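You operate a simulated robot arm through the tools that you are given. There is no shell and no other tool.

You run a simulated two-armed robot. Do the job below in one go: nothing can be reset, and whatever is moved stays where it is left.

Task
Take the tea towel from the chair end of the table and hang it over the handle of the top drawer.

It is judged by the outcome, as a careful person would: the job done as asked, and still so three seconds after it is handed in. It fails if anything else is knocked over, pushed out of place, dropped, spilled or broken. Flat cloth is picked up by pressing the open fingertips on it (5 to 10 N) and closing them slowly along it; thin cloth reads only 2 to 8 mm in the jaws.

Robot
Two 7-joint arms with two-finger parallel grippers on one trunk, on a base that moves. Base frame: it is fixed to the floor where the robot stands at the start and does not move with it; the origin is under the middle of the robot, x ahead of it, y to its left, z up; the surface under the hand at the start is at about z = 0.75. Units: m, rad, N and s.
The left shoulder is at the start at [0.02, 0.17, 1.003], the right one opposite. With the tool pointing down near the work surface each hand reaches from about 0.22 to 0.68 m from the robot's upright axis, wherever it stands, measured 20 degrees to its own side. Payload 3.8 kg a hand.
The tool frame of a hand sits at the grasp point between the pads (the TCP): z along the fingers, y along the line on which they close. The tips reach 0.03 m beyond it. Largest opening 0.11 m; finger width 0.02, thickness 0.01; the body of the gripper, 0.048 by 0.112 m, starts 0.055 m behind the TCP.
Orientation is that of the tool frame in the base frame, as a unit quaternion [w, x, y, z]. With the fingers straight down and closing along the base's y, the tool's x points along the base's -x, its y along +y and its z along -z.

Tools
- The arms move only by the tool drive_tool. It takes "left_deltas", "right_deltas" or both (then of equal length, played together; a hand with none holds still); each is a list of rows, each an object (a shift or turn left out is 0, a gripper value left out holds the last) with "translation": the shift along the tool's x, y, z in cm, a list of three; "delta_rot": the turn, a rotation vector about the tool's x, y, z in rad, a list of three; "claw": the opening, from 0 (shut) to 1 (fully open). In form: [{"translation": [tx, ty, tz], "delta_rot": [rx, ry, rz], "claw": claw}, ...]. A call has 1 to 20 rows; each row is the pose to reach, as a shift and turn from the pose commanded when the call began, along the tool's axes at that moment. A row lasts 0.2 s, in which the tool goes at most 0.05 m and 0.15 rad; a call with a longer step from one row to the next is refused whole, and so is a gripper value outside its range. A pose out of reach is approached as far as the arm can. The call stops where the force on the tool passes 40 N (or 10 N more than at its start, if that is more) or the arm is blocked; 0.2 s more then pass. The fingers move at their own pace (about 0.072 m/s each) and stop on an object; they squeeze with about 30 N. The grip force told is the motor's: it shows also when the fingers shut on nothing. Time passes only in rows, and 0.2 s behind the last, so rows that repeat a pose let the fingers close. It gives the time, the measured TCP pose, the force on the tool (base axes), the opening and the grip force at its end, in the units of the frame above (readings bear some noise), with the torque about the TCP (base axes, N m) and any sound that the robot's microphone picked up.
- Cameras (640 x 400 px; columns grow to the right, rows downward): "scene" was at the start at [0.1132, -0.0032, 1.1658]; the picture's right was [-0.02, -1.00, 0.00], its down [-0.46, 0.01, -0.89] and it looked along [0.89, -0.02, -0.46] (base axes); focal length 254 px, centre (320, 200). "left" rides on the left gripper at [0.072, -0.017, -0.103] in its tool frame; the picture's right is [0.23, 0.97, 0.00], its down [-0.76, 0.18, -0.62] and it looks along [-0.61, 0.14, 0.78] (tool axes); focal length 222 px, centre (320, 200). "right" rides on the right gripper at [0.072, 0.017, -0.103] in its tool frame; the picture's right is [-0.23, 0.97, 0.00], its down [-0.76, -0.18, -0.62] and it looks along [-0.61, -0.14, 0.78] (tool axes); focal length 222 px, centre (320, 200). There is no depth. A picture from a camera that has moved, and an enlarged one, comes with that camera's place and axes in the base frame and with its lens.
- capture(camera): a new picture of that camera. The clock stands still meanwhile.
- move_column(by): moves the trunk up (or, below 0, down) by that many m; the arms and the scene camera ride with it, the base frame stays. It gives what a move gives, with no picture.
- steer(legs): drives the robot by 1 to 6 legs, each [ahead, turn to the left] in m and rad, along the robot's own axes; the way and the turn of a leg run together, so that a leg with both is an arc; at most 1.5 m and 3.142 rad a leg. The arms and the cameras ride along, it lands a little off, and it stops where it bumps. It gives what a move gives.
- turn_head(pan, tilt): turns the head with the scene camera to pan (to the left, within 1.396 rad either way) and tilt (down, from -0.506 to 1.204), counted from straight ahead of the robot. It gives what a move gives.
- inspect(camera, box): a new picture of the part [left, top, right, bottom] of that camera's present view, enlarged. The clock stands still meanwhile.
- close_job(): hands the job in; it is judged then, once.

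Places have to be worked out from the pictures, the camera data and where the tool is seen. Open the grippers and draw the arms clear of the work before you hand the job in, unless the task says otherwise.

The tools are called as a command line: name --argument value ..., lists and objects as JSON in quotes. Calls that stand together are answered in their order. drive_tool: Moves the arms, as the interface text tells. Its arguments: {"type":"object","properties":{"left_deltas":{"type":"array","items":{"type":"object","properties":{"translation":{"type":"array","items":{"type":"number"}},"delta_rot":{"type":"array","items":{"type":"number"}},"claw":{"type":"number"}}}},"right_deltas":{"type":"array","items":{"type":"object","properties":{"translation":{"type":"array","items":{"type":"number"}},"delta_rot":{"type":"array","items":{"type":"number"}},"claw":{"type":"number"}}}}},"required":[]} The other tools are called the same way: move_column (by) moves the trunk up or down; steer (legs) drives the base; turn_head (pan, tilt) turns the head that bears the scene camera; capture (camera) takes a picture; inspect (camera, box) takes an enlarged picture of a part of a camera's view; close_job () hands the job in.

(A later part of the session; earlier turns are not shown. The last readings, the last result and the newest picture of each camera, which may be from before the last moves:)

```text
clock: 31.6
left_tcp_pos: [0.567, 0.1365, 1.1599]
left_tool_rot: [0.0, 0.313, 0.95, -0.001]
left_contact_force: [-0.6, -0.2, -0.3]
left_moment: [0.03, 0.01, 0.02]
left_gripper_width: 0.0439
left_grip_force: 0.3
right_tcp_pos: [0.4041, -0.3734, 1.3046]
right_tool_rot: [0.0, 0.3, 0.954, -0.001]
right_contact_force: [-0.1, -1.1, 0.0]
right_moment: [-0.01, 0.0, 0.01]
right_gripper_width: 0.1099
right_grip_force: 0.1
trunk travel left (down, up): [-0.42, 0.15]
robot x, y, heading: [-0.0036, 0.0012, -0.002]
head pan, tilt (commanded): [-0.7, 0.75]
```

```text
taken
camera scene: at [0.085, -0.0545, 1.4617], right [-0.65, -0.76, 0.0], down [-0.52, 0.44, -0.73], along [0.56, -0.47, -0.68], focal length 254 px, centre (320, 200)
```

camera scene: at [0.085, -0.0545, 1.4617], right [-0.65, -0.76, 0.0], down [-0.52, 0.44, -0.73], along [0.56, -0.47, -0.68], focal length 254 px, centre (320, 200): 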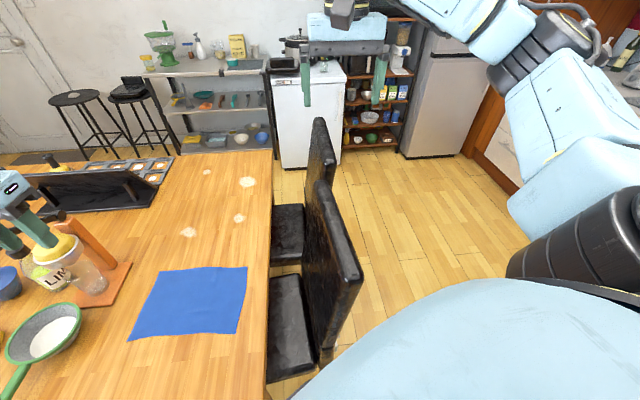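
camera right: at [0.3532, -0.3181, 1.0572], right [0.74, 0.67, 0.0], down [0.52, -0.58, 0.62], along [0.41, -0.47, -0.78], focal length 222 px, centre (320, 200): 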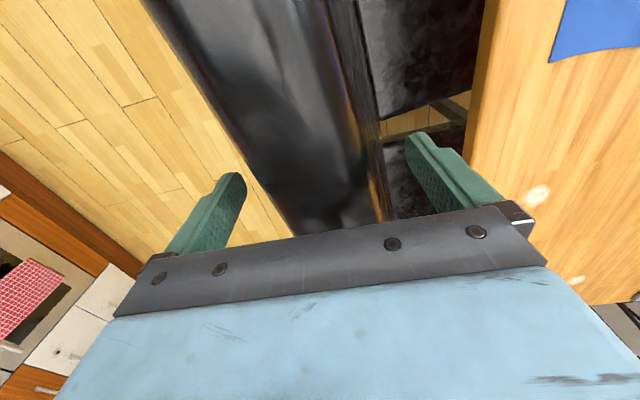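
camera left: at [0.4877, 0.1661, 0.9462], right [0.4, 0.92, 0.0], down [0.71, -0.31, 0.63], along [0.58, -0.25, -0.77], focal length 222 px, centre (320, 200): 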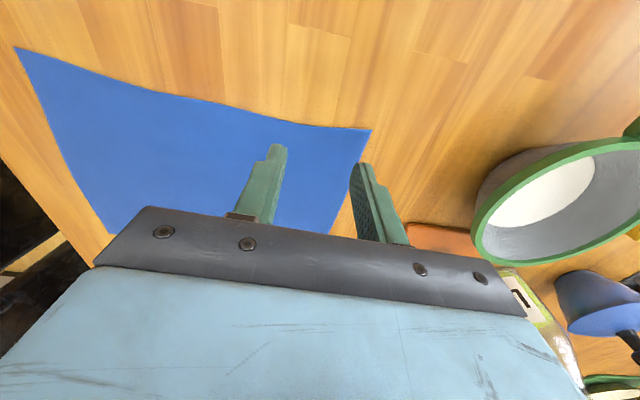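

Chair and far chair stand in line again, and the towel is unmoved: C≈(0.4185,-0.048), D≈(0.583,0.174). With the trunk 0.32 m higher I bring the right hand over the towel's near corner at z≈1.16, and watch the elbow.

drive_tool --right_deltas '[{"translation": [2.0, 3.95, 0], "claw": 0.36}, {"translation": [4.0, 7.9, 0], "claw": 0.36}, {"translation": [6.0, 11.8, 0], "claw": 0.36}, {"translation": [8.0, 15.8, 0], "claw": 0.36}, {"translation": [10.0, 19.7, 0], "claw": 0.36}, {"translation": [12.0, 23.6, 0], "claw": 0.36}, {"translation": [14.0, 27.6, 0], "claw": 0.36}, {"translation": [16.0, 31.5, 0], "claw": 0.36}, {"translation": [16.0, 31.5, 4.8], "claw": 0.36}, {"translation": [16.0, 31.5, 9.6], "claw": 0.36}, {"translation": [16.0, 31.5, 14.5], "claw": 0.36}]'

capture --camera "scene"

```text
clock: 34.0
left_tcp_pos: [0.5681, 0.1349, 1.1598]
left_tool_rot: [0.0, 0.313, 0.95, 0.0]
left_contact_force: [0.2, -0.1, 0.6]
left_moment: [0.02, -0.02, 0.03]
left_gripper_width: 0.0439
left_grip_force: 0.1
right_tcp_pos: [0.4529, -0.0244, 1.1608]
right_tool_rot: [-0.001, 0.3, 0.954, -0.002]
right_contact_force: [0.3, -0.9, 0.2]
right_moment: [0.01, -0.02, 0.0]
right_gripper_width: 0.0398
right_grip_force: 0.0
trunk travel left (down, up): [-0.42, 0.15]
robot x, y, heading: [-0.0001, -0.0026, -0.005]
head pan, tilt (commanded): [-0.7, 0.75]
```

```text
taken
camera scene: at [0.0854, -0.0552, 1.4617], right [-0.65, -0.76, 0.0], down [-0.52, 0.44, -0.73], along [0.56, -0.47, -0.68], focal length 254 px, centre (320, 200)
```

scene: 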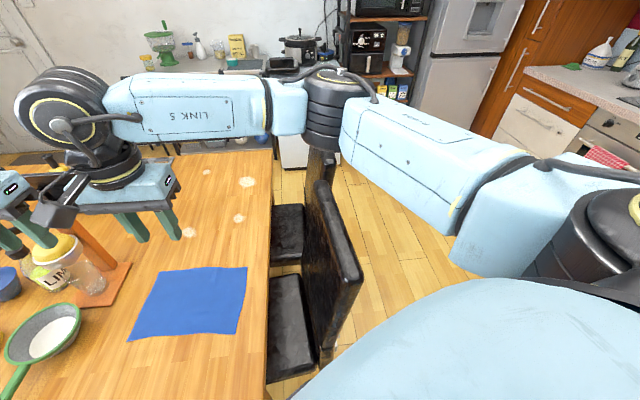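

The elbow now passes well above the chair (elbow about z≈1.25 versus chair top 0.97). I lower both hands to z≈0.95 and check elbow clearance again.

drive_tool --left_deltas '[{"translation": [0, 0, 4.2], "claw": 0.36}, {"translation": [0, 0, 8.4], "claw": 0.36}, {"translation": [0, 0, 12.6], "claw": 0.36}, {"translation": [0, 0, 16.8], "claw": 0.36}, {"translation": [0, 0, 21.0], "claw": 0.36}]' --right_deltas '[{"translation": [0, 0, 4.2], "claw": 0.36}, {"translation": [0, 0, 8.4], "claw": 0.36}, {"translation": [0, 0, 12.6], "claw": 0.36}, {"translation": [0, 0, 16.8], "claw": 0.36}, {"translation": [0, 0, 21.0], "claw": 0.36}]'

capture --camera "scene"

turn_head --pan 0.0 --tilt 0.949

capture --camera "scene"

```text
clock: 35.2
left_tcp_pos: [0.5684, 0.139, 0.9475]
left_tool_rot: [0.0, 0.313, 0.95, 0.0]
left_contact_force: [-0.3, 0.2, 0.2]
left_moment: [-0.02, -0.04, 0.03]
left_gripper_width: 0.0397
left_grip_force: 0.1
right_tcp_pos: [0.4541, -0.0223, 0.9501]
right_tool_rot: [0.0, 0.301, 0.954, -0.001]
right_contact_force: [-0.2, -0.2, 0.5]
right_moment: [-0.05, 0.0, -0.01]
right_gripper_width: 0.0392
right_grip_force: 0.2
trunk travel left (down, up): [-0.42, 0.15]
robot x, y, heading: [-0.0002, 0.003, 0.0]
head pan, tilt (commanded): [-0.7, 0.75]
```

```text
taken
camera scene: at [0.0854, -0.0546, 1.4617], right [-0.65, -0.76, 0.0], down [-0.52, 0.44, -0.73], along [0.56, -0.47, -0.68], focal length 254 px, centre (320, 200)
```

scene: 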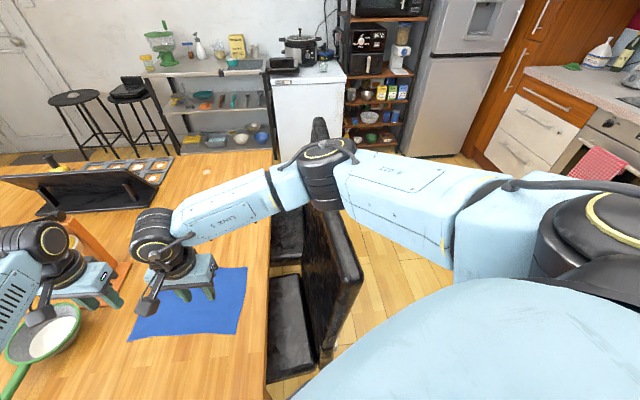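

```text
clock: 36.3
left_tcp_pos: [0.5666, 0.1395, 0.9486]
left_tool_rot: [0.001, 0.313, 0.95, 0.0]
left_contact_force: [-0.3, -1.4, -0.2]
left_moment: [-0.03, -0.02, -0.01]
left_gripper_width: 0.0396
left_grip_force: 0.1
right_tcp_pos: [0.4539, -0.0221, 0.9498]
right_tool_rot: [0.0, 0.3, 0.954, -0.002]
right_contact_force: [-0.6, 0.0, 0.2]
right_moment: [-0.01, 0.01, -0.03]
right_gripper_width: 0.0397
right_grip_force: 0.1
trunk travel left (down, up): [-0.42, 0.15]
robot x, y, heading: [-0.001, -0.0021, -0.001]
head pan, tilt (commanded): [0.0, 0.949]
```

```text
taken
camera scene: at [0.0944, -0.0013, 1.4462], right [0.0, -1.0, 0.0], down [-0.81, 0.0, -0.58], along [0.58, 0.0, -0.81], focal length 254 px, centre (320, 200)
```

scene: 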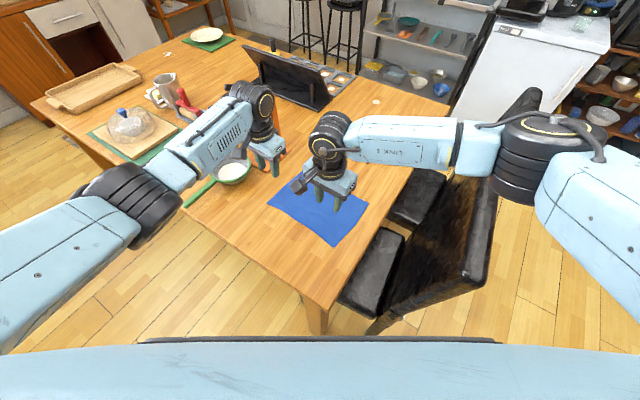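

Elbow clearance is good. I see another cabinet with a drawer at the far left, which I'll check before choosing the drawer; for now I lower both hands to z≈0.83 for alignment over the towel edge.

drive_tool --left_deltas '[{"translation": [0, 0, 3.0], "claw": 0.36}, {"translation": [0, 0, 6.0], "claw": 0.36}, {"translation": [0, 0, 9.0], "claw": 0.36}, {"translation": [0, 0, 12.0], "claw": 0.36}]' --right_deltas '[{"translation": [0, 0, 3.0], "claw": 0.36}, {"translation": [0, 0, 6.0], "claw": 0.36}, {"translation": [0, 0, 9.0], "claw": 0.36}, {"translation": [0, 0, 12.0], "claw": 0.36}]'

capture --camera "left"

capture --camera "right"

capture --camera "scene"

inspect --camera "scene" --box '[0, 0, 200, 125]'

```text
clock: 37.3
left_tcp_pos: [0.5509, 0.1423, 0.8373]
left_tool_rot: [0.003, 0.312, 0.95, -0.002]
left_contact_force: [0.1, 0.2, 0.7]
left_moment: [0.0, 0.0, -0.01]
left_gripper_width: 0.0395
left_grip_force: 0.2
left hand out of reach, approached as far as the arm can: row 4
right_tcp_pos: [0.4526, -0.0218, 0.8299]
right_tool_rot: [0.0, 0.3, 0.954, -0.002]
right_contact_force: [-1.0, 1.4, 0.7]
right_moment: [-0.02, 0.0, -0.05]
right_gripper_width: 0.0393
right_grip_force: 0.1
trunk travel left (down, up): [-0.42, 0.15]
robot x, y, heading: [0.0014, -0.0008, -0.003]
head pan, tilt (commanded): [0.0, 0.949]
```

```text
taken
camera left: at [0.4814, 0.172, 0.9405], right [0.39, 0.92, 0.0], down [0.72, -0.31, 0.63], along [0.57, -0.25, -0.78], focal length 222 px, centre (320, 200)
```

left: 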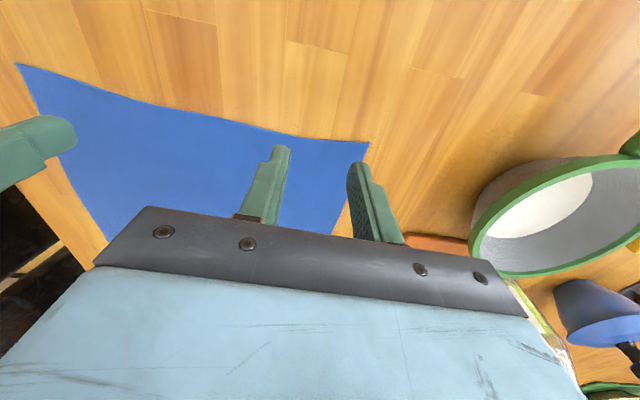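

```text
taken
camera right: at [0.4028, 0.0337, 0.9338], right [0.74, 0.67, 0.0], down [0.52, -0.58, 0.63], along [0.42, -0.47, -0.78], focal length 222 px, centre (320, 200)
```

right: 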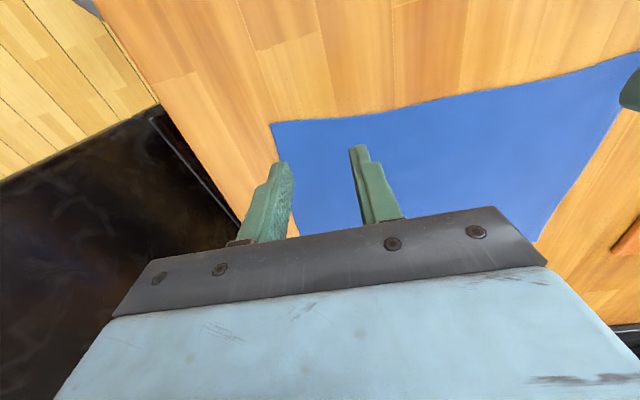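

```text
taken
camera scene: at [0.0935, 0.0016, 1.4462], right [0.0, -1.0, 0.0], down [-0.81, 0.0, -0.58], along [0.58, 0.0, -0.81], focal length 254 px, centre (320, 200)
```

scene: 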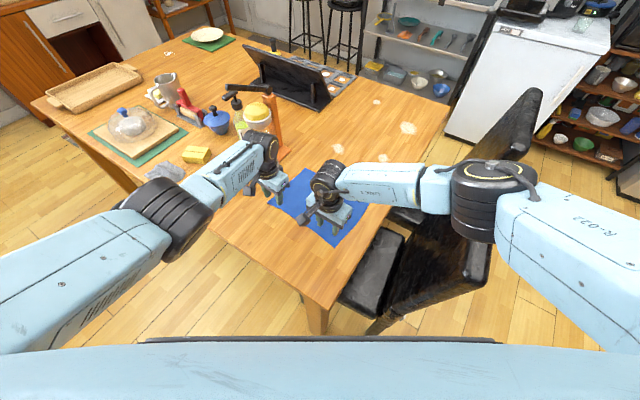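

```text
3.20 times, centred on (100, 62) of scene
camera zoom: at [0.0935, 0.0016, 1.4462], right [0.0, -1.0, 0.0], down [-0.81, 0.0, -0.58], along [0.58, 0.0, -0.81], focal length 812 px, centre (1024, 640)
```

zoom: 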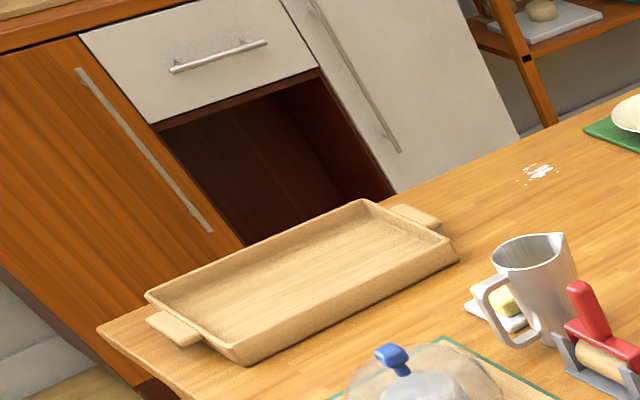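

The kitchen stack of three (wooden front on top) is the only real "top drawer"; the far-left cabinet has just one drawer over an open niche. The left hand is at its reach limit at this trunk height, so I'll pick one corner at a time: raise both hands, then lower the trunk 0.12 with the right arm kept high.

drive_tool --left_deltas '[{"translation": [0, 0, -4.0]}, {"translation": [0, 0, -8.0]}, {"translation": [0, 0, -12.0]}, {"translation": [0, 0, -16.0]}, {"translation": [0, 0, -16.0]}, {"translation": [0, 0, -16.0]}, {"translation": [0, 0, -16.0]}]' --right_deltas '[{"translation": [0, 0, -4.2]}, {"translation": [0, 0, -8.4]}, {"translation": [0, 0, -12.6]}, {"translation": [0, 0, -16.8]}, {"translation": [0, 0, -21.0]}, {"translation": [0, 0, -25.2]}, {"translation": [0, 0, -29.0]}]'

move_column --by -0.12

capture --camera "scene"

capture --camera "left"

```text
clock: 38.9
left_tcp_pos: [0.5504, 0.1399, 0.9971]
left_tool_rot: [0.0, 0.312, 0.95, -0.001]
left_contact_force: [0.4, 0.1, -0.4]
left_moment: [0.03, -0.02, 0.03]
left_gripper_width: 0.0394
left_grip_force: 0.0
right_tcp_pos: [0.4529, -0.0242, 1.1195]
right_tool_rot: [-0.001, 0.3, 0.954, -0.002]
right_contact_force: [0.5, 0.2, 0.4]
right_moment: [0.0, -0.02, -0.01]
right_gripper_width: 0.0398
right_grip_force: 0.1
trunk travel left (down, up): [-0.42, 0.15]
robot x, y, heading: [0.0001, -0.0006, -0.006]
head pan, tilt (commanded): [0.0, 0.949]
```

```text
clock: 40.4
left_tcp_pos: [0.5501, 0.14, 0.8765]
left_tool_rot: [0.0, 0.313, 0.95, 0.0]
left_contact_force: [-0.5, -0.6, -0.5]
left_moment: [-0.02, 0.04, 0.02]
left_gripper_width: 0.0399
left_grip_force: 0.1
right_tcp_pos: [0.4533, -0.0233, 0.9997]
right_tool_rot: [0.0, 0.301, 0.954, -0.001]
right_contact_force: [0.9, -0.2, -1.0]
right_moment: [0.0, 0.0, 0.0]
right_gripper_width: 0.0398
right_grip_force: 0.1
trunk travel left (down, up): [-0.3, 0.27]
robot x, y, heading: [0.0024, 0.0046, -0.006]
head pan, tilt (commanded): [0.0, 0.949]
```

```text
taken
camera scene: at [0.0942, -0.0012, 1.3263], right [0.0, -1.0, 0.0], down [-0.81, 0.0, -0.58], along [0.58, 0.0, -0.81], focal length 254 px, centre (320, 200)
```

scene: 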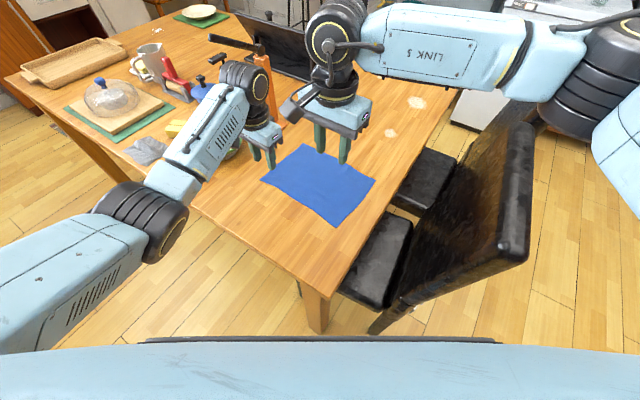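

```text
taken
camera left: at [0.4812, 0.1691, 0.9803], right [0.4, 0.92, 0.0], down [0.72, -0.31, 0.62], along [0.57, -0.25, -0.78], focal length 222 px, centre (320, 200)
```

left: 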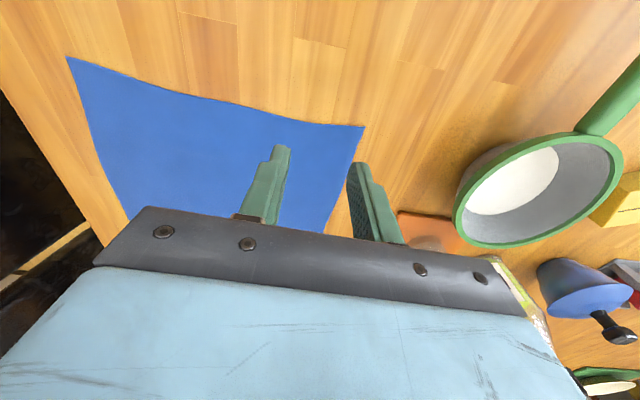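

From the left wrist view D is at about (0.58,0.175) and C at (0.413,-0.045), edge slightly bowed inward. I move the left hand over its pinch point (0.570,0.133) down to z≈0.80 and check.

drive_tool --left_deltas '[{"translation": [-1.0, 0.3, 2.0], "claw": 0.36}, {"translation": [-2.0, 0.6, 4.0], "claw": 0.36}, {"translation": [-2.0, 0.6, 6.0], "claw": 0.36}, {"translation": [-2.0, 0.6, 7.5], "claw": 0.36}]'

capture --camera "left"

inspect --camera "scene" --box '[190, 90, 400, 240]'

```text
clock: 41.4
left_tcp_pos: [0.571, 0.1329, 0.8034]
left_tool_rot: [0.0, 0.314, 0.949, 0.001]
left_contact_force: [0.0, -0.9, 0.4]
left_moment: [0.03, -0.01, 0.02]
left_gripper_width: 0.0395
left_grip_force: 0.1
right_tcp_pos: [0.4544, -0.0242, 0.9989]
right_tool_rot: [-0.001, 0.301, 0.954, -0.001]
right_contact_force: [0.2, -0.7, -0.8]
right_moment: [0.02, 0.02, 0.0]
right_gripper_width: 0.0396
right_grip_force: 0.1
trunk travel left (down, up): [-0.3, 0.27]
robot x, y, heading: [0.0001, -0.0003, -0.004]
head pan, tilt (commanded): [0.0, 0.949]
```

```text
taken
camera left: at [0.502, 0.1621, 0.9054], right [0.4, 0.92, 0.0], down [0.72, -0.31, 0.62], along [0.57, -0.25, -0.78], focal length 222 px, centre (320, 200)
```

left: 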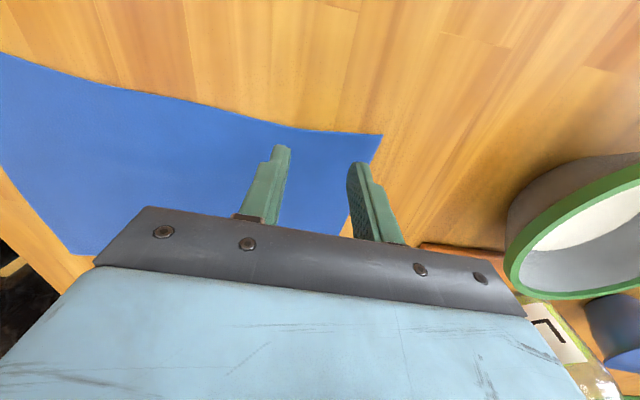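

```text
2.67 times, centred on (295, 165) of scene
camera zoom: at [0.0945, -0.0013, 1.3262], right [0.0, -1.0, 0.0], down [-0.81, 0.0, -0.58], along [0.58, 0.0, -0.81], focal length 676 px, centre (387, 293)
```

zoom: 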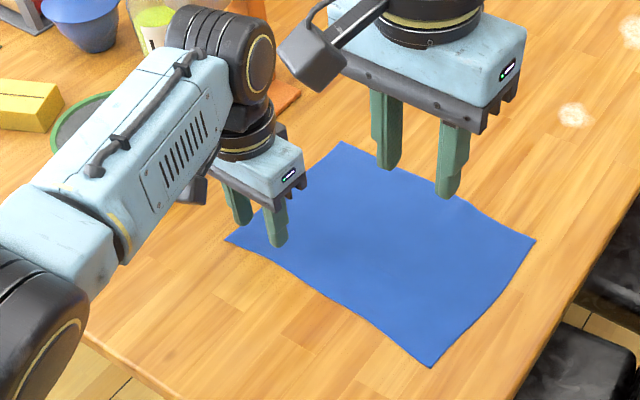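

Fingertips are over the towel corner with both fingers inside the edge. I go down in small steps until contact shows.

drive_tool --left_deltas '[{"translation": [0, 0, 0.8]}, {"translation": [0, 0, 1.5]}, {"translation": [0, 0, 1.9]}, {"translation": [0, 0, 2.1]}]'

```text
clock: 42.4
left_tcp_pos: [0.5705, 0.1317, 0.7818]
left_tool_rot: [0.001, 0.313, 0.95, -0.001]
left_contact_force: [0.3, 0.9, 4.3]
left_moment: [0.04, 0.03, 0.03]
left_gripper_width: 0.0393
left_grip_force: 0.1
right_tcp_pos: [0.4528, -0.0232, 1.0001]
right_tool_rot: [-0.001, 0.301, 0.954, -0.001]
right_contact_force: [-0.5, 0.4, 0.3]
right_moment: [0.03, 0.02, -0.04]
right_gripper_width: 0.0398
right_grip_force: 0.2
trunk travel left (down, up): [-0.3, 0.27]
robot x, y, heading: [-0.0015, 0.004, -0.002]
head pan, tilt (commanded): [0.0, 0.949]
```

Contact at 4.3 N; I press about 1 mm more and then close the fingers slowly along the cloth.

drive_tool --left_deltas '[{"translation": [0, 0, 0.1]}, {"translation": [0, 0, 0.15]}, {"translation": [0, 0, 0.15], "claw": 0.32}, {"translation": [0, 0, 0.15], "claw": 0.28}, {"translation": [0, 0, 0.15], "claw": 0.24}, {"translation": [0, 0, 0.15], "claw": 0.2}, {"translation": [0, 0, 0.15], "claw": 0.16}, {"translation": [0, 0, 0.15], "claw": 0.12}, {"translation": [0, 0, 0.15], "claw": 0.08}, {"translation": [0, 0, 0.15], "claw": 0.04}, {"translation": [0, 0, 0.15], "claw": 0.0}, {"translation": [0, 0, 0.15], "claw": 0.0}, {"translation": [0, 0, 0.15], "claw": 0.0}]'

inspect --camera "left" --box '[160, 50, 480, 250]'

inspect --camera "scene" --box '[190, 90, 400, 240]'

```text
clock: 45.2
left_tcp_pos: [0.5709, 0.1311, 0.7809]
left_tool_rot: [0.002, 0.313, 0.95, 0.001]
left_contact_force: [-1.0, -1.4, 25.2]
left_moment: [0.04, 0.15, 0.03]
left_gripper_width: 0.0025
left_grip_force: 29.0
right_tcp_pos: [0.4519, -0.0236, 1.0]
right_tool_rot: [0.001, 0.3, 0.954, -0.001]
right_contact_force: [0.2, -0.3, -0.2]
right_moment: [-0.02, 0.02, -0.01]
right_gripper_width: 0.0399
right_grip_force: 0.0
trunk travel left (down, up): [-0.3, 0.27]
robot x, y, heading: [-0.0017, 0.0025, -0.001]
head pan, tilt (commanded): [0.0, 0.949]
```

```text
2.00 times, centred on (320, 150) of left
camera zoom: at [0.5002, 0.1617, 0.8844], right [0.4, 0.92, 0.0], down [0.72, -0.31, 0.63], along [0.58, -0.25, -0.78], focal length 444 px, centre (320, 300)
```

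zoom: 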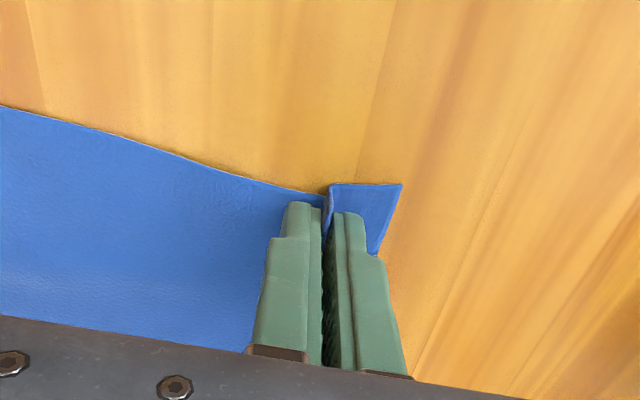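

```text
2.67 times, centred on (295, 165) of scene
camera zoom: at [0.0921, -0.0018, 1.3264], right [0.0, -1.0, 0.0], down [-0.81, 0.0, -0.58], along [0.58, 0.0, -0.81], focal length 676 px, centre (387, 293)
```

zoom: 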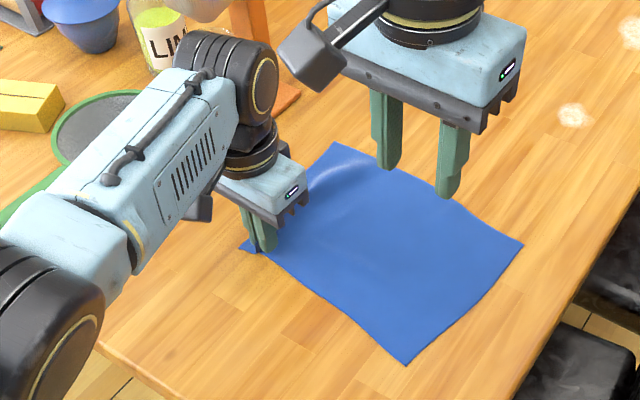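

The left jaws hold a fold (2.5 mm, 29 N) right at the edge by corner D. I lift it 4 cm, easing 3 cm toward the other corner for slack, then raise the trunk in steps while keeping the left hand low.

drive_tool --left_deltas '[{"translation": [0, 0, -1.0], "claw": 0.0}, {"translation": [0, -1.0, -2.0], "claw": 0.0}, {"translation": [0, -2.0, -3.0], "claw": 0.0}, {"translation": [0, -3.0, -4.2], "claw": 0.0}]'

move_column --by 0.06

drive_tool --left_deltas '[{"translation": [0, 0, 2.5], "claw": 0.0}, {"translation": [0, 0, 5.0], "claw": 0.0}]'

move_column --by 0.06

drive_tool --left_deltas '[{"translation": [0, 0, 2.0], "claw": 0.0}, {"translation": [0, 0, 4.0], "claw": 0.0}]'

capture --camera "scene"

capture --camera "right"

```text
clock: 46.2
left_tcp_pos: [0.5523, 0.1079, 0.8209]
left_tool_rot: [-0.001, 0.313, 0.95, 0.001]
left_contact_force: [-0.2, 0.2, -0.6]
left_moment: [0.0, 0.01, 0.02]
left_gripper_width: 0.0026
left_grip_force: 29.9
right_tcp_pos: [0.453, -0.0237, 1.0002]
right_tool_rot: [0.0, 0.301, 0.954, -0.002]
right_contact_force: [0.7, 0.4, 0.5]
right_moment: [0.0, 0.0, -0.01]
right_gripper_width: 0.0394
right_grip_force: 0.1
trunk travel left (down, up): [-0.3, 0.27]
robot x, y, heading: [0.002, -0.0012, -0.0]
head pan, tilt (commanded): [0.0, 0.949]
```

```text
clock: 47.2
left_tcp_pos: [0.5525, 0.1094, 0.8807]
left_tool_rot: [0.0, 0.312, 0.95, 0.0]
left_contact_force: [0.2, 0.6, 0.1]
left_moment: [-0.02, -0.05, -0.03]
left_gripper_width: 0.0024
left_grip_force: 29.9
right_tcp_pos: [0.4538, -0.0242, 1.059]
right_tool_rot: [-0.001, 0.3, 0.954, -0.001]
right_contact_force: [0.7, -0.5, 0.1]
right_moment: [0.0, 0.01, 0.0]
right_gripper_width: 0.0398
right_grip_force: 0.0
trunk travel left (down, up): [-0.36, 0.21]
robot x, y, heading: [-0.002, 0.0001, -0.005]
head pan, tilt (commanded): [0.0, 0.949]
```

```text
clock: 47.8
left_tcp_pos: [0.5513, 0.1081, 0.8314]
left_tool_rot: [0.0, 0.313, 0.95, 0.001]
left_contact_force: [0.7, 0.4, 0.0]
left_moment: [0.0, -0.01, 0.04]
left_gripper_width: 0.0024
left_grip_force: 30.0
right_tcp_pos: [0.4534, -0.0234, 1.0587]
right_tool_rot: [0.0, 0.301, 0.954, -0.001]
right_contact_force: [-0.5, 0.0, 0.1]
right_moment: [0.0, 0.0, 0.0]
right_gripper_width: 0.0394
right_grip_force: 0.1
trunk travel left (down, up): [-0.36, 0.21]
robot x, y, heading: [-0.002, 0.0031, -0.001]
head pan, tilt (commanded): [0.0, 0.949]
```

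```text
clock: 48.8
left_tcp_pos: [0.5514, 0.1086, 0.8906]
left_tool_rot: [0.0, 0.313, 0.95, 0.0]
left_contact_force: [-0.2, 0.5, 0.0]
left_moment: [0.01, 0.01, -0.03]
left_gripper_width: 0.0022
left_grip_force: 30.3
right_tcp_pos: [0.4533, -0.0241, 1.1187]
right_tool_rot: [0.0, 0.302, 0.953, -0.002]
right_contact_force: [-0.6, -0.9, 0.3]
right_moment: [0.0, 0.03, 0.01]
right_gripper_width: 0.0395
right_grip_force: 0.1
trunk travel left (down, up): [-0.42, 0.15]
robot x, y, heading: [-0.0015, -0.0012, -0.007]
head pan, tilt (commanded): [0.0, 0.949]
```

```text
clock: 49.4
left_tcp_pos: [0.5528, 0.1078, 0.8512]
left_tool_rot: [-0.001, 0.313, 0.95, 0.0]
left_contact_force: [0.0, -0.4, 0.1]
left_moment: [-0.01, 0.0, -0.02]
left_gripper_width: 0.0022
left_grip_force: 30.2
right_tcp_pos: [0.4537, -0.0234, 1.1182]
right_tool_rot: [0.0, 0.301, 0.954, 0.0]
right_contact_force: [-0.5, 0.6, -0.2]
right_moment: [0.02, -0.01, 0.0]
right_gripper_width: 0.0398
right_grip_force: 0.1
trunk travel left (down, up): [-0.42, 0.15]
robot x, y, heading: [0.0008, -0.0011, 0.0]
head pan, tilt (commanded): [0.0, 0.949]
```

```text
taken
camera scene: at [0.0946, -0.0014, 1.4462], right [0.0, -1.0, 0.0], down [-0.81, 0.0, -0.58], along [0.58, 0.0, -0.81], focal length 254 px, centre (320, 200)
```

scene: 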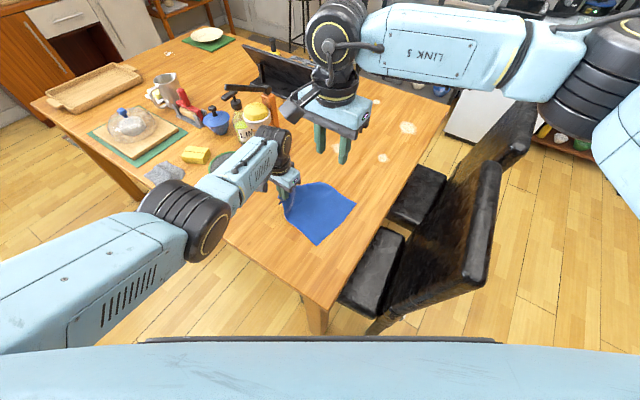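

```text
taken
camera right: at [0.4037, 0.0315, 1.2237], right [0.75, 0.67, 0.0], down [0.52, -0.58, 0.62], along [0.41, -0.47, -0.78], focal length 222 px, centre (320, 200)
```

right: 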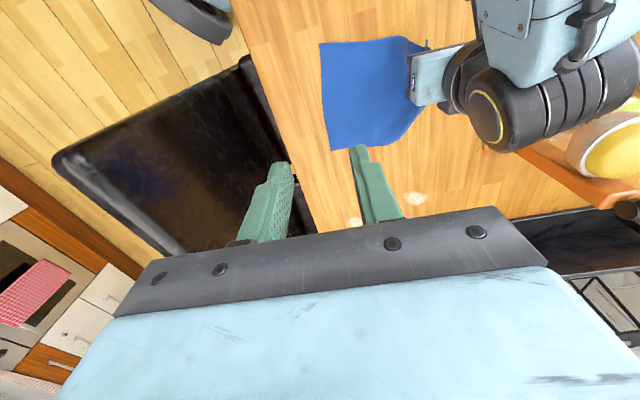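

The towel hangs from the left jaws with C now near (0.425,0.012), but the two hands would be too close together and the left can't reach further out. I drag the towel gently left and nearer (L to about (0.503,0.22)) so there is room between the hands.

drive_tool --left_deltas '[{"translation": [1.8, 1.0, 0.0], "claw": 0.0}, {"translation": [3.6, 2.0, 0.0], "claw": 0.0}, {"translation": [5.4, 3.0, 0.5], "claw": 0.0}, {"translation": [7.2, 4.0, 1.0], "claw": 0.0}, {"translation": [9.0, 5.0, 1.5], "claw": 0.0}, {"translation": [10.7, 6.0, 2.0], "claw": 0.0}, {"translation": [10.7, 6.0, 2.5], "claw": 0.0}]'

capture --camera "scene"

capture --camera "right"

```text
clock: 51.0
left_tcp_pos: [0.5014, 0.2201, 0.8272]
left_tool_rot: [0.001, 0.312, 0.95, 0.0]
left_contact_force: [-0.6, -0.3, -0.2]
left_moment: [0.04, 0.03, 0.0]
left_gripper_width: 0.0022
left_grip_force: 29.6
right_tcp_pos: [0.453, -0.024, 1.1193]
right_tool_rot: [0.0, 0.3, 0.954, -0.001]
right_contact_force: [0.0, 0.1, 0.6]
right_moment: [-0.01, 0.0, -0.01]
right_gripper_width: 0.0396
right_grip_force: 0.1
trunk travel left (down, up): [-0.42, 0.15]
robot x, y, heading: [0.0018, 0.0009, 0.002]
head pan, tilt (commanded): [0.0, 0.949]
```

```text
taken
camera scene: at [0.0946, -0.0015, 1.4462], right [0.0, -1.0, 0.0], down [-0.81, 0.0, -0.58], along [0.58, 0.0, -0.81], focal length 254 px, centre (320, 200)
```

scene: 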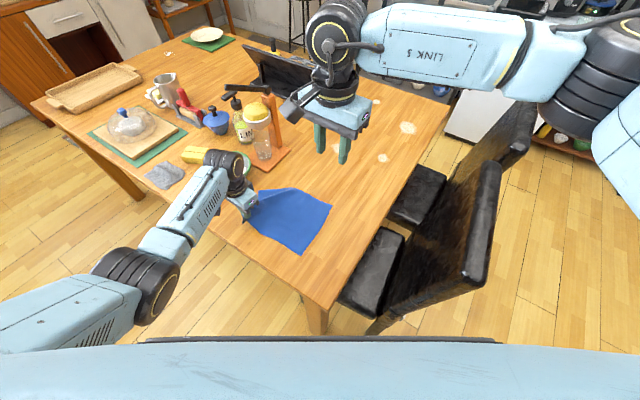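

```text
taken
camera right: at [0.4037, 0.0313, 1.2237], right [0.74, 0.67, 0.0], down [0.52, -0.58, 0.62], along [0.41, -0.47, -0.78], focal length 222 px, centre (320, 200)
```

right: 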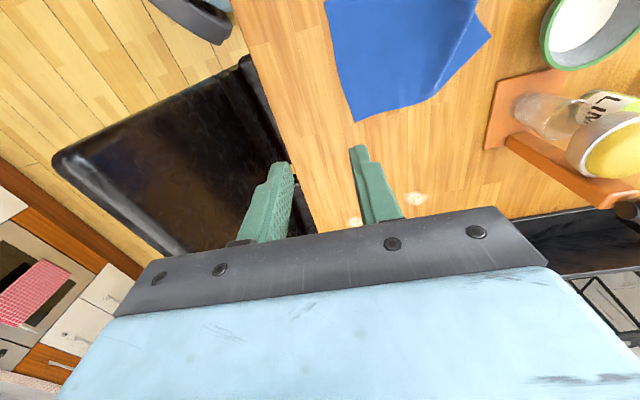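

Now C is near (0.399,0.057), B near (0.569,-0.041), edge CD at about 60° up to the left jaws at (0.501,0.220). I move the left hand 1.5 cm further along the edge and bring the right hand over (0.432,0.084) at z≈0.90.

drive_tool --left_deltas '[{"translation": [0.1, 0.7, 0], "claw": 0.0}, {"translation": [0.2, 1.5, 0], "claw": 0.0}, {"translation": [0.2, 1.5, 0], "claw": 0.0}, {"translation": [0.2, 1.5, 0], "claw": 0.0}, {"translation": [0.2, 1.5, 0], "claw": 0.0}, {"translation": [0.2, 1.5, 0], "claw": 0.0}, {"translation": [0.2, 1.5, 0], "claw": 0.0}, {"translation": [0.2, 1.5, 0], "claw": 0.0}]' --right_deltas '[{"translation": [2.6, 2.5, 0], "delta_rot": [0, 0, -0.03], "claw": 0.36}, {"translation": [5.3, 5.1, 0], "delta_rot": [0, 0, -0.06], "claw": 0.36}, {"translation": [7.9, 7.7, 0], "delta_rot": [0, 0, -0.085], "claw": 0.36}, {"translation": [7.9, 7.7, 4.4], "delta_rot": [0, 0, -0.085], "claw": 0.36}, {"translation": [7.9, 7.7, 8.8], "delta_rot": [0, 0, -0.085], "claw": 0.36}, {"translation": [7.9, 7.7, 13.2], "delta_rot": [0, 0, -0.085], "claw": 0.36}, {"translation": [7.9, 7.7, 17.6], "delta_rot": [0, 0, -0.085], "claw": 0.36}, {"translation": [7.9, 7.7, 21.9], "delta_rot": [0, 0, -0.085], "claw": 0.36}]'

capture --camera "right"

capture --camera "scene"

turn_head --pan -0.7 --tilt 0.75

capture --camera "scene"

```text
clock: 52.8
left_tcp_pos: [0.5091, 0.2336, 0.8271]
left_tool_rot: [-0.001, 0.312, 0.95, 0.001]
left_contact_force: [-0.3, -0.6, -0.4]
left_moment: [0.04, 0.03, 0.0]
left_gripper_width: 0.0024
left_grip_force: 29.8
right_tcp_pos: [0.4318, 0.0831, 0.8973]
right_tool_rot: [0.001, 0.259, 0.966, -0.001]
right_contact_force: [0.2, -1.5, 0.7]
right_moment: [0.0, -0.01, -0.01]
right_gripper_width: 0.0394
right_grip_force: 0.2
trunk travel left (down, up): [-0.42, 0.15]
robot x, y, heading: [0.0012, 0.0008, -0.006]
head pan, tilt (commanded): [0.0, 0.949]
```

```text
taken
camera right: at [0.3766, 0.1344, 1.0028], right [0.68, 0.73, 0.0], down [0.57, -0.53, 0.62], along [0.45, -0.43, -0.78], focal length 222 px, centre (320, 200)
```

right: 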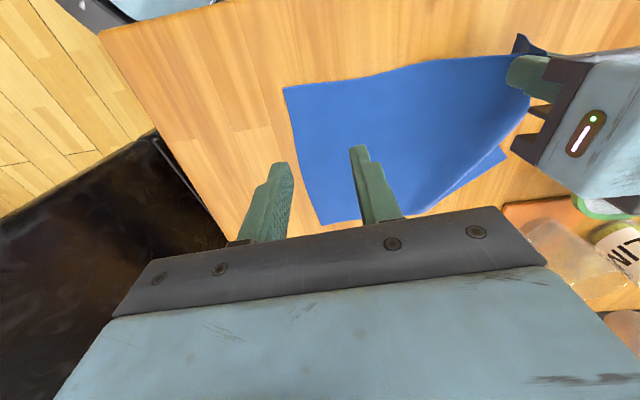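

```text
taken
camera scene: at [0.0945, -0.001, 1.4462], right [0.0, -1.0, 0.0], down [-0.81, 0.0, -0.58], along [0.58, 0.0, -0.81], focal length 254 px, centre (320, 200)
```

scene: 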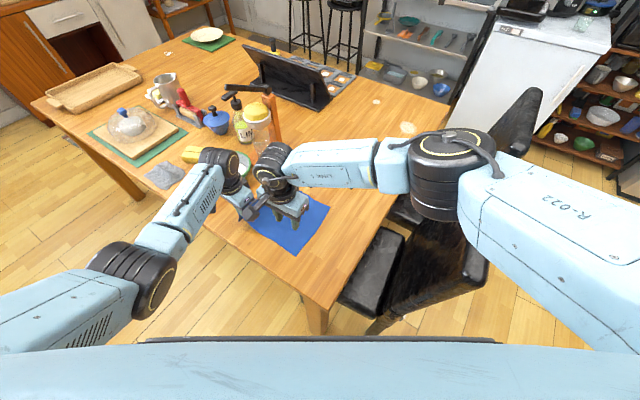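

```text
clock: 53.9
left_tcp_pos: [0.5086, 0.2329, 0.8265]
left_tool_rot: [0.0, 0.313, 0.95, -0.001]
left_contact_force: [-0.8, 0.9, 0.7]
left_moment: [0.0, 0.0, -0.03]
left_gripper_width: 0.0024
left_grip_force: 30.1
right_tcp_pos: [0.4305, 0.0829, 0.8983]
right_tool_rot: [0.0, 0.26, 0.966, -0.001]
right_contact_force: [1.0, 0.3, -0.2]
right_moment: [-0.01, 0.0, 0.01]
right_gripper_width: 0.0398
right_grip_force: 0.1
trunk travel left (down, up): [-0.42, 0.15]
robot x, y, heading: [-0.0035, -0.0004, -0.002]
head pan, tilt (commanded): [-0.7, 0.75]
```

```text
taken
camera scene: at [0.085, -0.0545, 1.4617], right [-0.65, -0.76, 0.0], down [-0.52, 0.44, -0.73], along [0.56, -0.47, -0.68], focal length 254 px, centre (320, 200)
```

scene: 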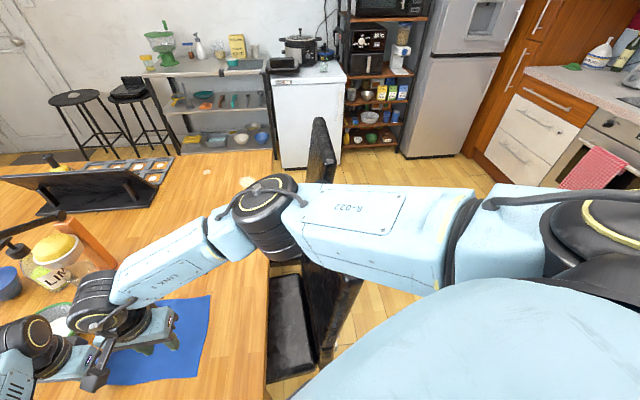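

Elbow is well clear over the table. From the right wrist view C is about (0.393,0.067), so the pinch point is (0.428,0.092); I shift slightly and lower to z≈0.80.

drive_tool --right_deltas '[{"translation": [0.4, 0.3, 3.3], "claw": 0.36}, {"translation": [0.7, 0.6, 6.6], "claw": 0.36}, {"translation": [0.7, 0.6, 9.6], "claw": 0.36}]'

capture --camera "right"

turn_head --pan 0.0 --tilt 0.949

inspect --camera "scene" --box '[190, 130, 400, 280]'

```text
clock: 54.9
left_tcp_pos: [0.5083, 0.2331, 0.827]
left_tool_rot: [0.0, 0.312, 0.95, 0.0]
left_contact_force: [-0.1, -0.2, -0.3]
left_moment: [-0.03, -0.01, -0.03]
left_gripper_width: 0.0026
left_grip_force: 30.2
right_tcp_pos: [0.4462, 0.0372, 0.7854]
right_tool_rot: [0.007, 0.287, 0.957, -0.027]
right_contact_force: [-0.7, 0.9, -0.3]
right_moment: [0.01, -0.01, -0.02]
right_gripper_width: 0.0396
right_grip_force: 0.1
trunk travel left (down, up): [-0.42, 0.15]
robot x, y, heading: [-0.0025, -0.0004, -0.003]
head pan, tilt (commanded): [-0.7, 0.75]
stopped in row 3 (right hand): the arm was blocked; the commanded pose is now the measured one
```

```text
taken
camera right: at [0.3946, 0.0977, 0.8871], right [0.73, 0.69, -0.04], down [0.54, -0.53, 0.65], along [0.43, -0.5, -0.76], focal length 222 px, centre (320, 200)
```

right: 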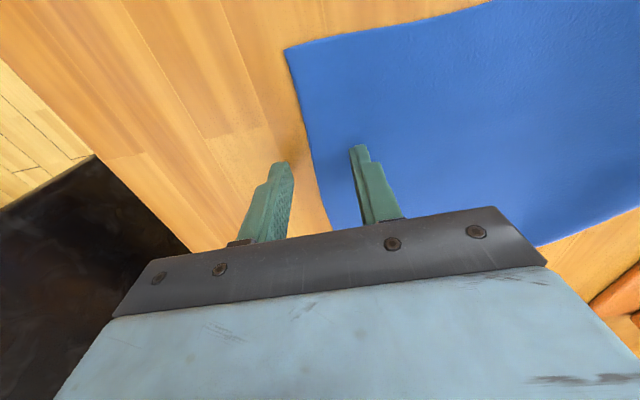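

```text
clock: 55.9
left_tcp_pos: [0.5084, 0.2329, 0.8262]
left_tool_rot: [0.0, 0.313, 0.95, 0.0]
left_contact_force: [-0.4, -0.4, -0.3]
left_moment: [-0.03, 0.01, -0.01]
left_gripper_width: 0.0025
left_grip_force: 29.9
right_tcp_pos: [0.4446, 0.0385, 0.7853]
right_tool_rot: [0.006, 0.287, 0.958, -0.027]
right_contact_force: [-0.6, -0.3, -0.7]
right_moment: [0.02, -0.01, 0.0]
right_gripper_width: 0.0395
right_grip_force: 0.1
trunk travel left (down, up): [-0.42, 0.15]
robot x, y, heading: [-0.0008, 0.0006, -0.001]
head pan, tilt (commanded): [0.0, 0.949]
```

```text
2.67 times, centred on (295, 205) of scene
camera zoom: at [0.0944, -0.0014, 1.4462], right [0.0, -1.0, 0.0], down [-0.81, 0.0, -0.58], along [0.58, 0.0, -0.81], focal length 676 px, centre (387, 187)
```

zoom: 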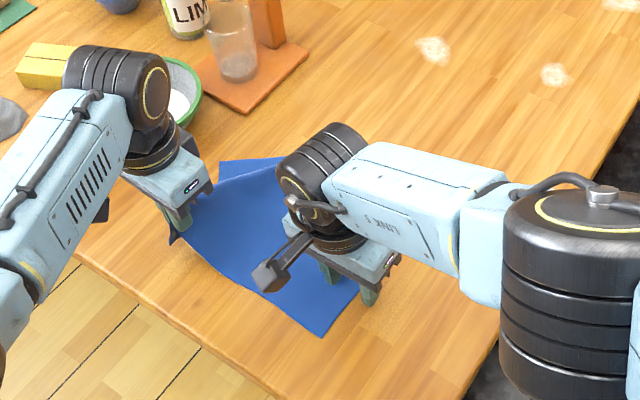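

The right hand was stopped and deflected to (0.446,0.038); I look at what the arm is touching before moving on.

capture --camera "scene"

turn_head --pan -0.7 --tilt 0.75

capture --camera "scene"

turn_head --pan -0.9 --tilt 1.1

capture --camera "scene"

```text
taken
camera scene: at [0.0944, -0.0014, 1.4462], right [0.0, -1.0, 0.0], down [-0.81, 0.0, -0.58], along [0.58, 0.0, -0.81], focal length 254 px, centre (320, 200)
```

scene: 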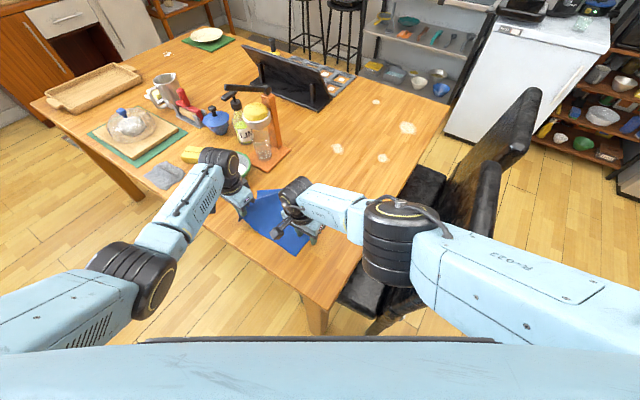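

```text
clock: 57.0
left_tcp_pos: [0.5078, 0.2338, 0.8264]
left_tool_rot: [0.0, 0.312, 0.95, 0.0]
left_contact_force: [0.3, -0.3, 0.3]
left_moment: [-0.01, -0.04, -0.01]
left_gripper_width: 0.0022
left_grip_force: 30.2
right_tcp_pos: [0.4455, 0.0378, 0.7846]
right_tool_rot: [0.007, 0.287, 0.958, -0.028]
right_contact_force: [-0.2, 0.3, 0.2]
right_moment: [-0.01, 0.0, 0.03]
right_gripper_width: 0.0393
right_grip_force: 0.1
trunk travel left (down, up): [-0.42, 0.15]
robot x, y, heading: [-0.0008, 0.001, 0.0]
head pan, tilt (commanded): [-0.7, 0.75]
```

```text
taken
camera scene: at [0.085, -0.0545, 1.4617], right [-0.65, -0.76, 0.0], down [-0.52, 0.44, -0.73], along [0.56, -0.47, -0.68], focal length 254 px, centre (320, 200)
```

scene: 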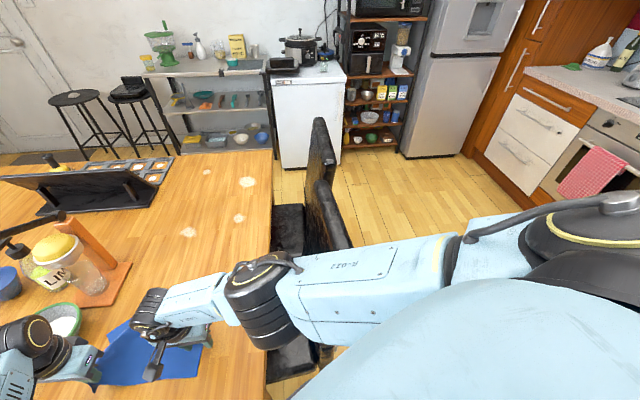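

```text
clock: 57.8
left_tcp_pos: [0.5068, 0.2319, 0.8262]
left_tool_rot: [0.0, 0.312, 0.95, 0.001]
left_contact_force: [0.5, 1.0, 0.7]
left_moment: [0.0, 0.0, 0.01]
left_gripper_width: 0.0025
left_grip_force: 29.6
right_tcp_pos: [0.4439, 0.0383, 0.7839]
right_tool_rot: [0.007, 0.286, 0.958, -0.028]
right_contact_force: [0.3, -1.2, -1.4]
right_moment: [-0.01, 0.01, 0.01]
right_gripper_width: 0.0396
right_grip_force: 0.1
trunk travel left (down, up): [-0.42, 0.15]
robot x, y, heading: [0.0003, 0.0021, 0.002]
head pan, tilt (commanded): [-0.901, 1.1]
```

```text
taken
camera scene: at [0.0608, -0.0506, 1.436], right [-0.79, -0.62, 0.0], down [-0.55, 0.7, -0.45], along [0.28, -0.36, -0.89], focal length 254 px, centre (320, 200)
```

scene: 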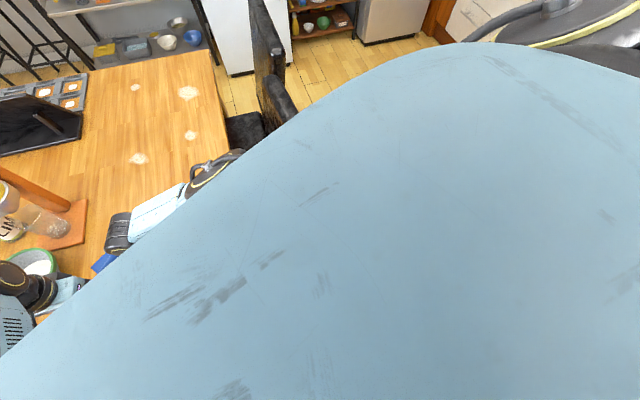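

The right arm simply ran out of room here (near the body, past the midline); the chair's visible top edge has not changed. I'll lay the towel down again here, release it, and re-place the base along the near table edge where both arms are free of the chair. First the right hand goes straight up.

drive_tool --right_deltas '[{"translation": [0, 0, -3.0], "claw": 0.36}, {"translation": [0, 0, -6.0], "claw": 0.36}, {"translation": [0, 0, -9.0], "claw": 0.36}, {"translation": [-1.0, -1.0, -12.0], "claw": 0.36}, {"translation": [-3.0, -3.0, -15.0], "claw": 0.36}, {"translation": [-5.0, -5.0, -18.0], "claw": 0.36}, {"translation": [-7.0, -7.0, -21.0], "claw": 0.36}, {"translation": [-8.0, -8.0, -25.0], "claw": 0.36}, {"translation": [-8.0, -8.0, -29.0], "claw": 0.36}, {"translation": [-8.0, -8.0, -33.0], "claw": 0.36}]'

drive_tool --left_deltas '[{"translation": [0, 0.5, 1.5], "claw": 0.0}, {"translation": [0, 1.0, 3.0], "claw": 0.0}, {"translation": [0, 1.0, 3.9], "claw": 0.0}, {"translation": [0, 1.0, 4.1], "claw": 0.1}, {"translation": [0, 1.0, 4.1], "claw": 0.2}, {"translation": [0, 1.0, 4.1], "claw": 0.3}, {"translation": [0, 1.0, 4.1], "claw": 0.4}, {"translation": [0, 1.0, 4.1], "claw": 0.45}]'

turn_head --pan -0.7 --tilt 0.75

capture --camera "scene"

capture --camera "left"

```text
clock: 60.0
left_tcp_pos: [0.5079, 0.2331, 0.8262]
left_tool_rot: [-0.001, 0.312, 0.95, 0.001]
left_contact_force: [0.0, -0.1, 0.2]
left_moment: [0.04, 0.0, 0.01]
left_gripper_width: 0.0025
left_grip_force: 30.1
right_tcp_pos: [0.4676, -0.0512, 1.1226]
right_tool_rot: [0.007, 0.285, 0.958, -0.028]
right_contact_force: [-0.8, 0.2, 0.1]
right_moment: [0.05, 0.0, 0.0]
right_gripper_width: 0.0395
right_grip_force: 0.1
trunk travel left (down, up): [-0.42, 0.15]
robot x, y, heading: [0.002, -0.0007, -0.008]
head pan, tilt (commanded): [-0.901, 1.1]
```

```text
clock: 61.8
left_tcp_pos: [0.5151, 0.2402, 0.7853]
left_tool_rot: [0.001, 0.312, 0.95, -0.001]
left_contact_force: [0.5, -0.6, 0.0]
left_moment: [0.0, 0.02, -0.02]
left_gripper_width: 0.0496
left_grip_force: 0.1
right_tcp_pos: [0.4676, -0.0521, 1.1216]
right_tool_rot: [0.007, 0.285, 0.958, -0.027]
right_contact_force: [0.0, -0.7, -0.3]
right_moment: [0.0, 0.0, 0.0]
right_gripper_width: 0.0396
right_grip_force: 0.0
trunk travel left (down, up): [-0.42, 0.15]
robot x, y, heading: [-0.0016, -0.0017, -0.006]
head pan, tilt (commanded): [-0.901, 1.1]
```

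```text
clock: 62.6
left_tcp_pos: [0.5158, 0.2407, 0.7856]
left_tool_rot: [0.0, 0.312, 0.95, 0.0]
left_contact_force: [0.6, -0.5, -0.1]
left_moment: [-0.03, -0.01, -0.02]
left_gripper_width: 0.0496
left_grip_force: 0.0
right_tcp_pos: [0.4674, -0.0516, 1.1235]
right_tool_rot: [0.007, 0.285, 0.958, -0.027]
right_contact_force: [0.4, -1.1, 0.7]
right_moment: [0.02, -0.01, 0.02]
right_gripper_width: 0.0396
right_grip_force: 0.0
trunk travel left (down, up): [-0.42, 0.15]
robot x, y, heading: [-0.0005, 0.0068, 0.001]
head pan, tilt (commanded): [-0.7, 0.75]
```

```text
taken
camera scene: at [0.0849, -0.0547, 1.4617], right [-0.65, -0.76, 0.0], down [-0.52, 0.44, -0.73], along [0.56, -0.47, -0.68], focal length 254 px, centre (320, 200)
```

scene: 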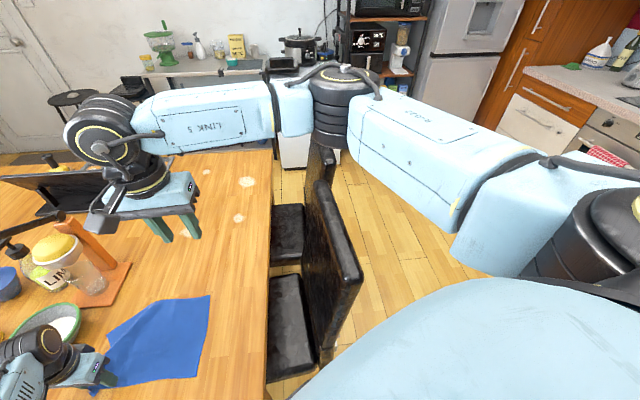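

```text
taken
camera left: at [0.445, 0.27, 0.8888], right [0.4, 0.92, 0.0], down [0.72, -0.31, 0.62], along [0.57, -0.25, -0.78], focal length 222 px, centre (320, 200)
```

left: 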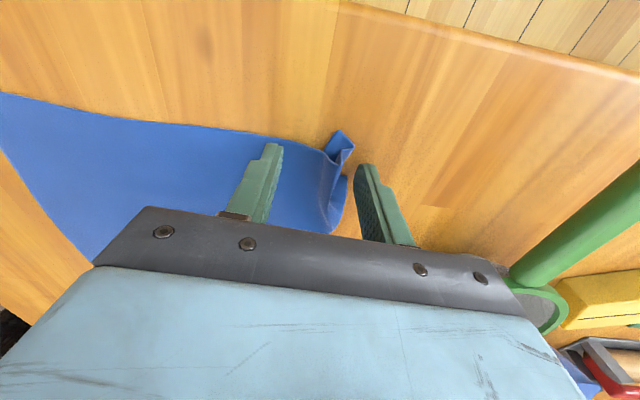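

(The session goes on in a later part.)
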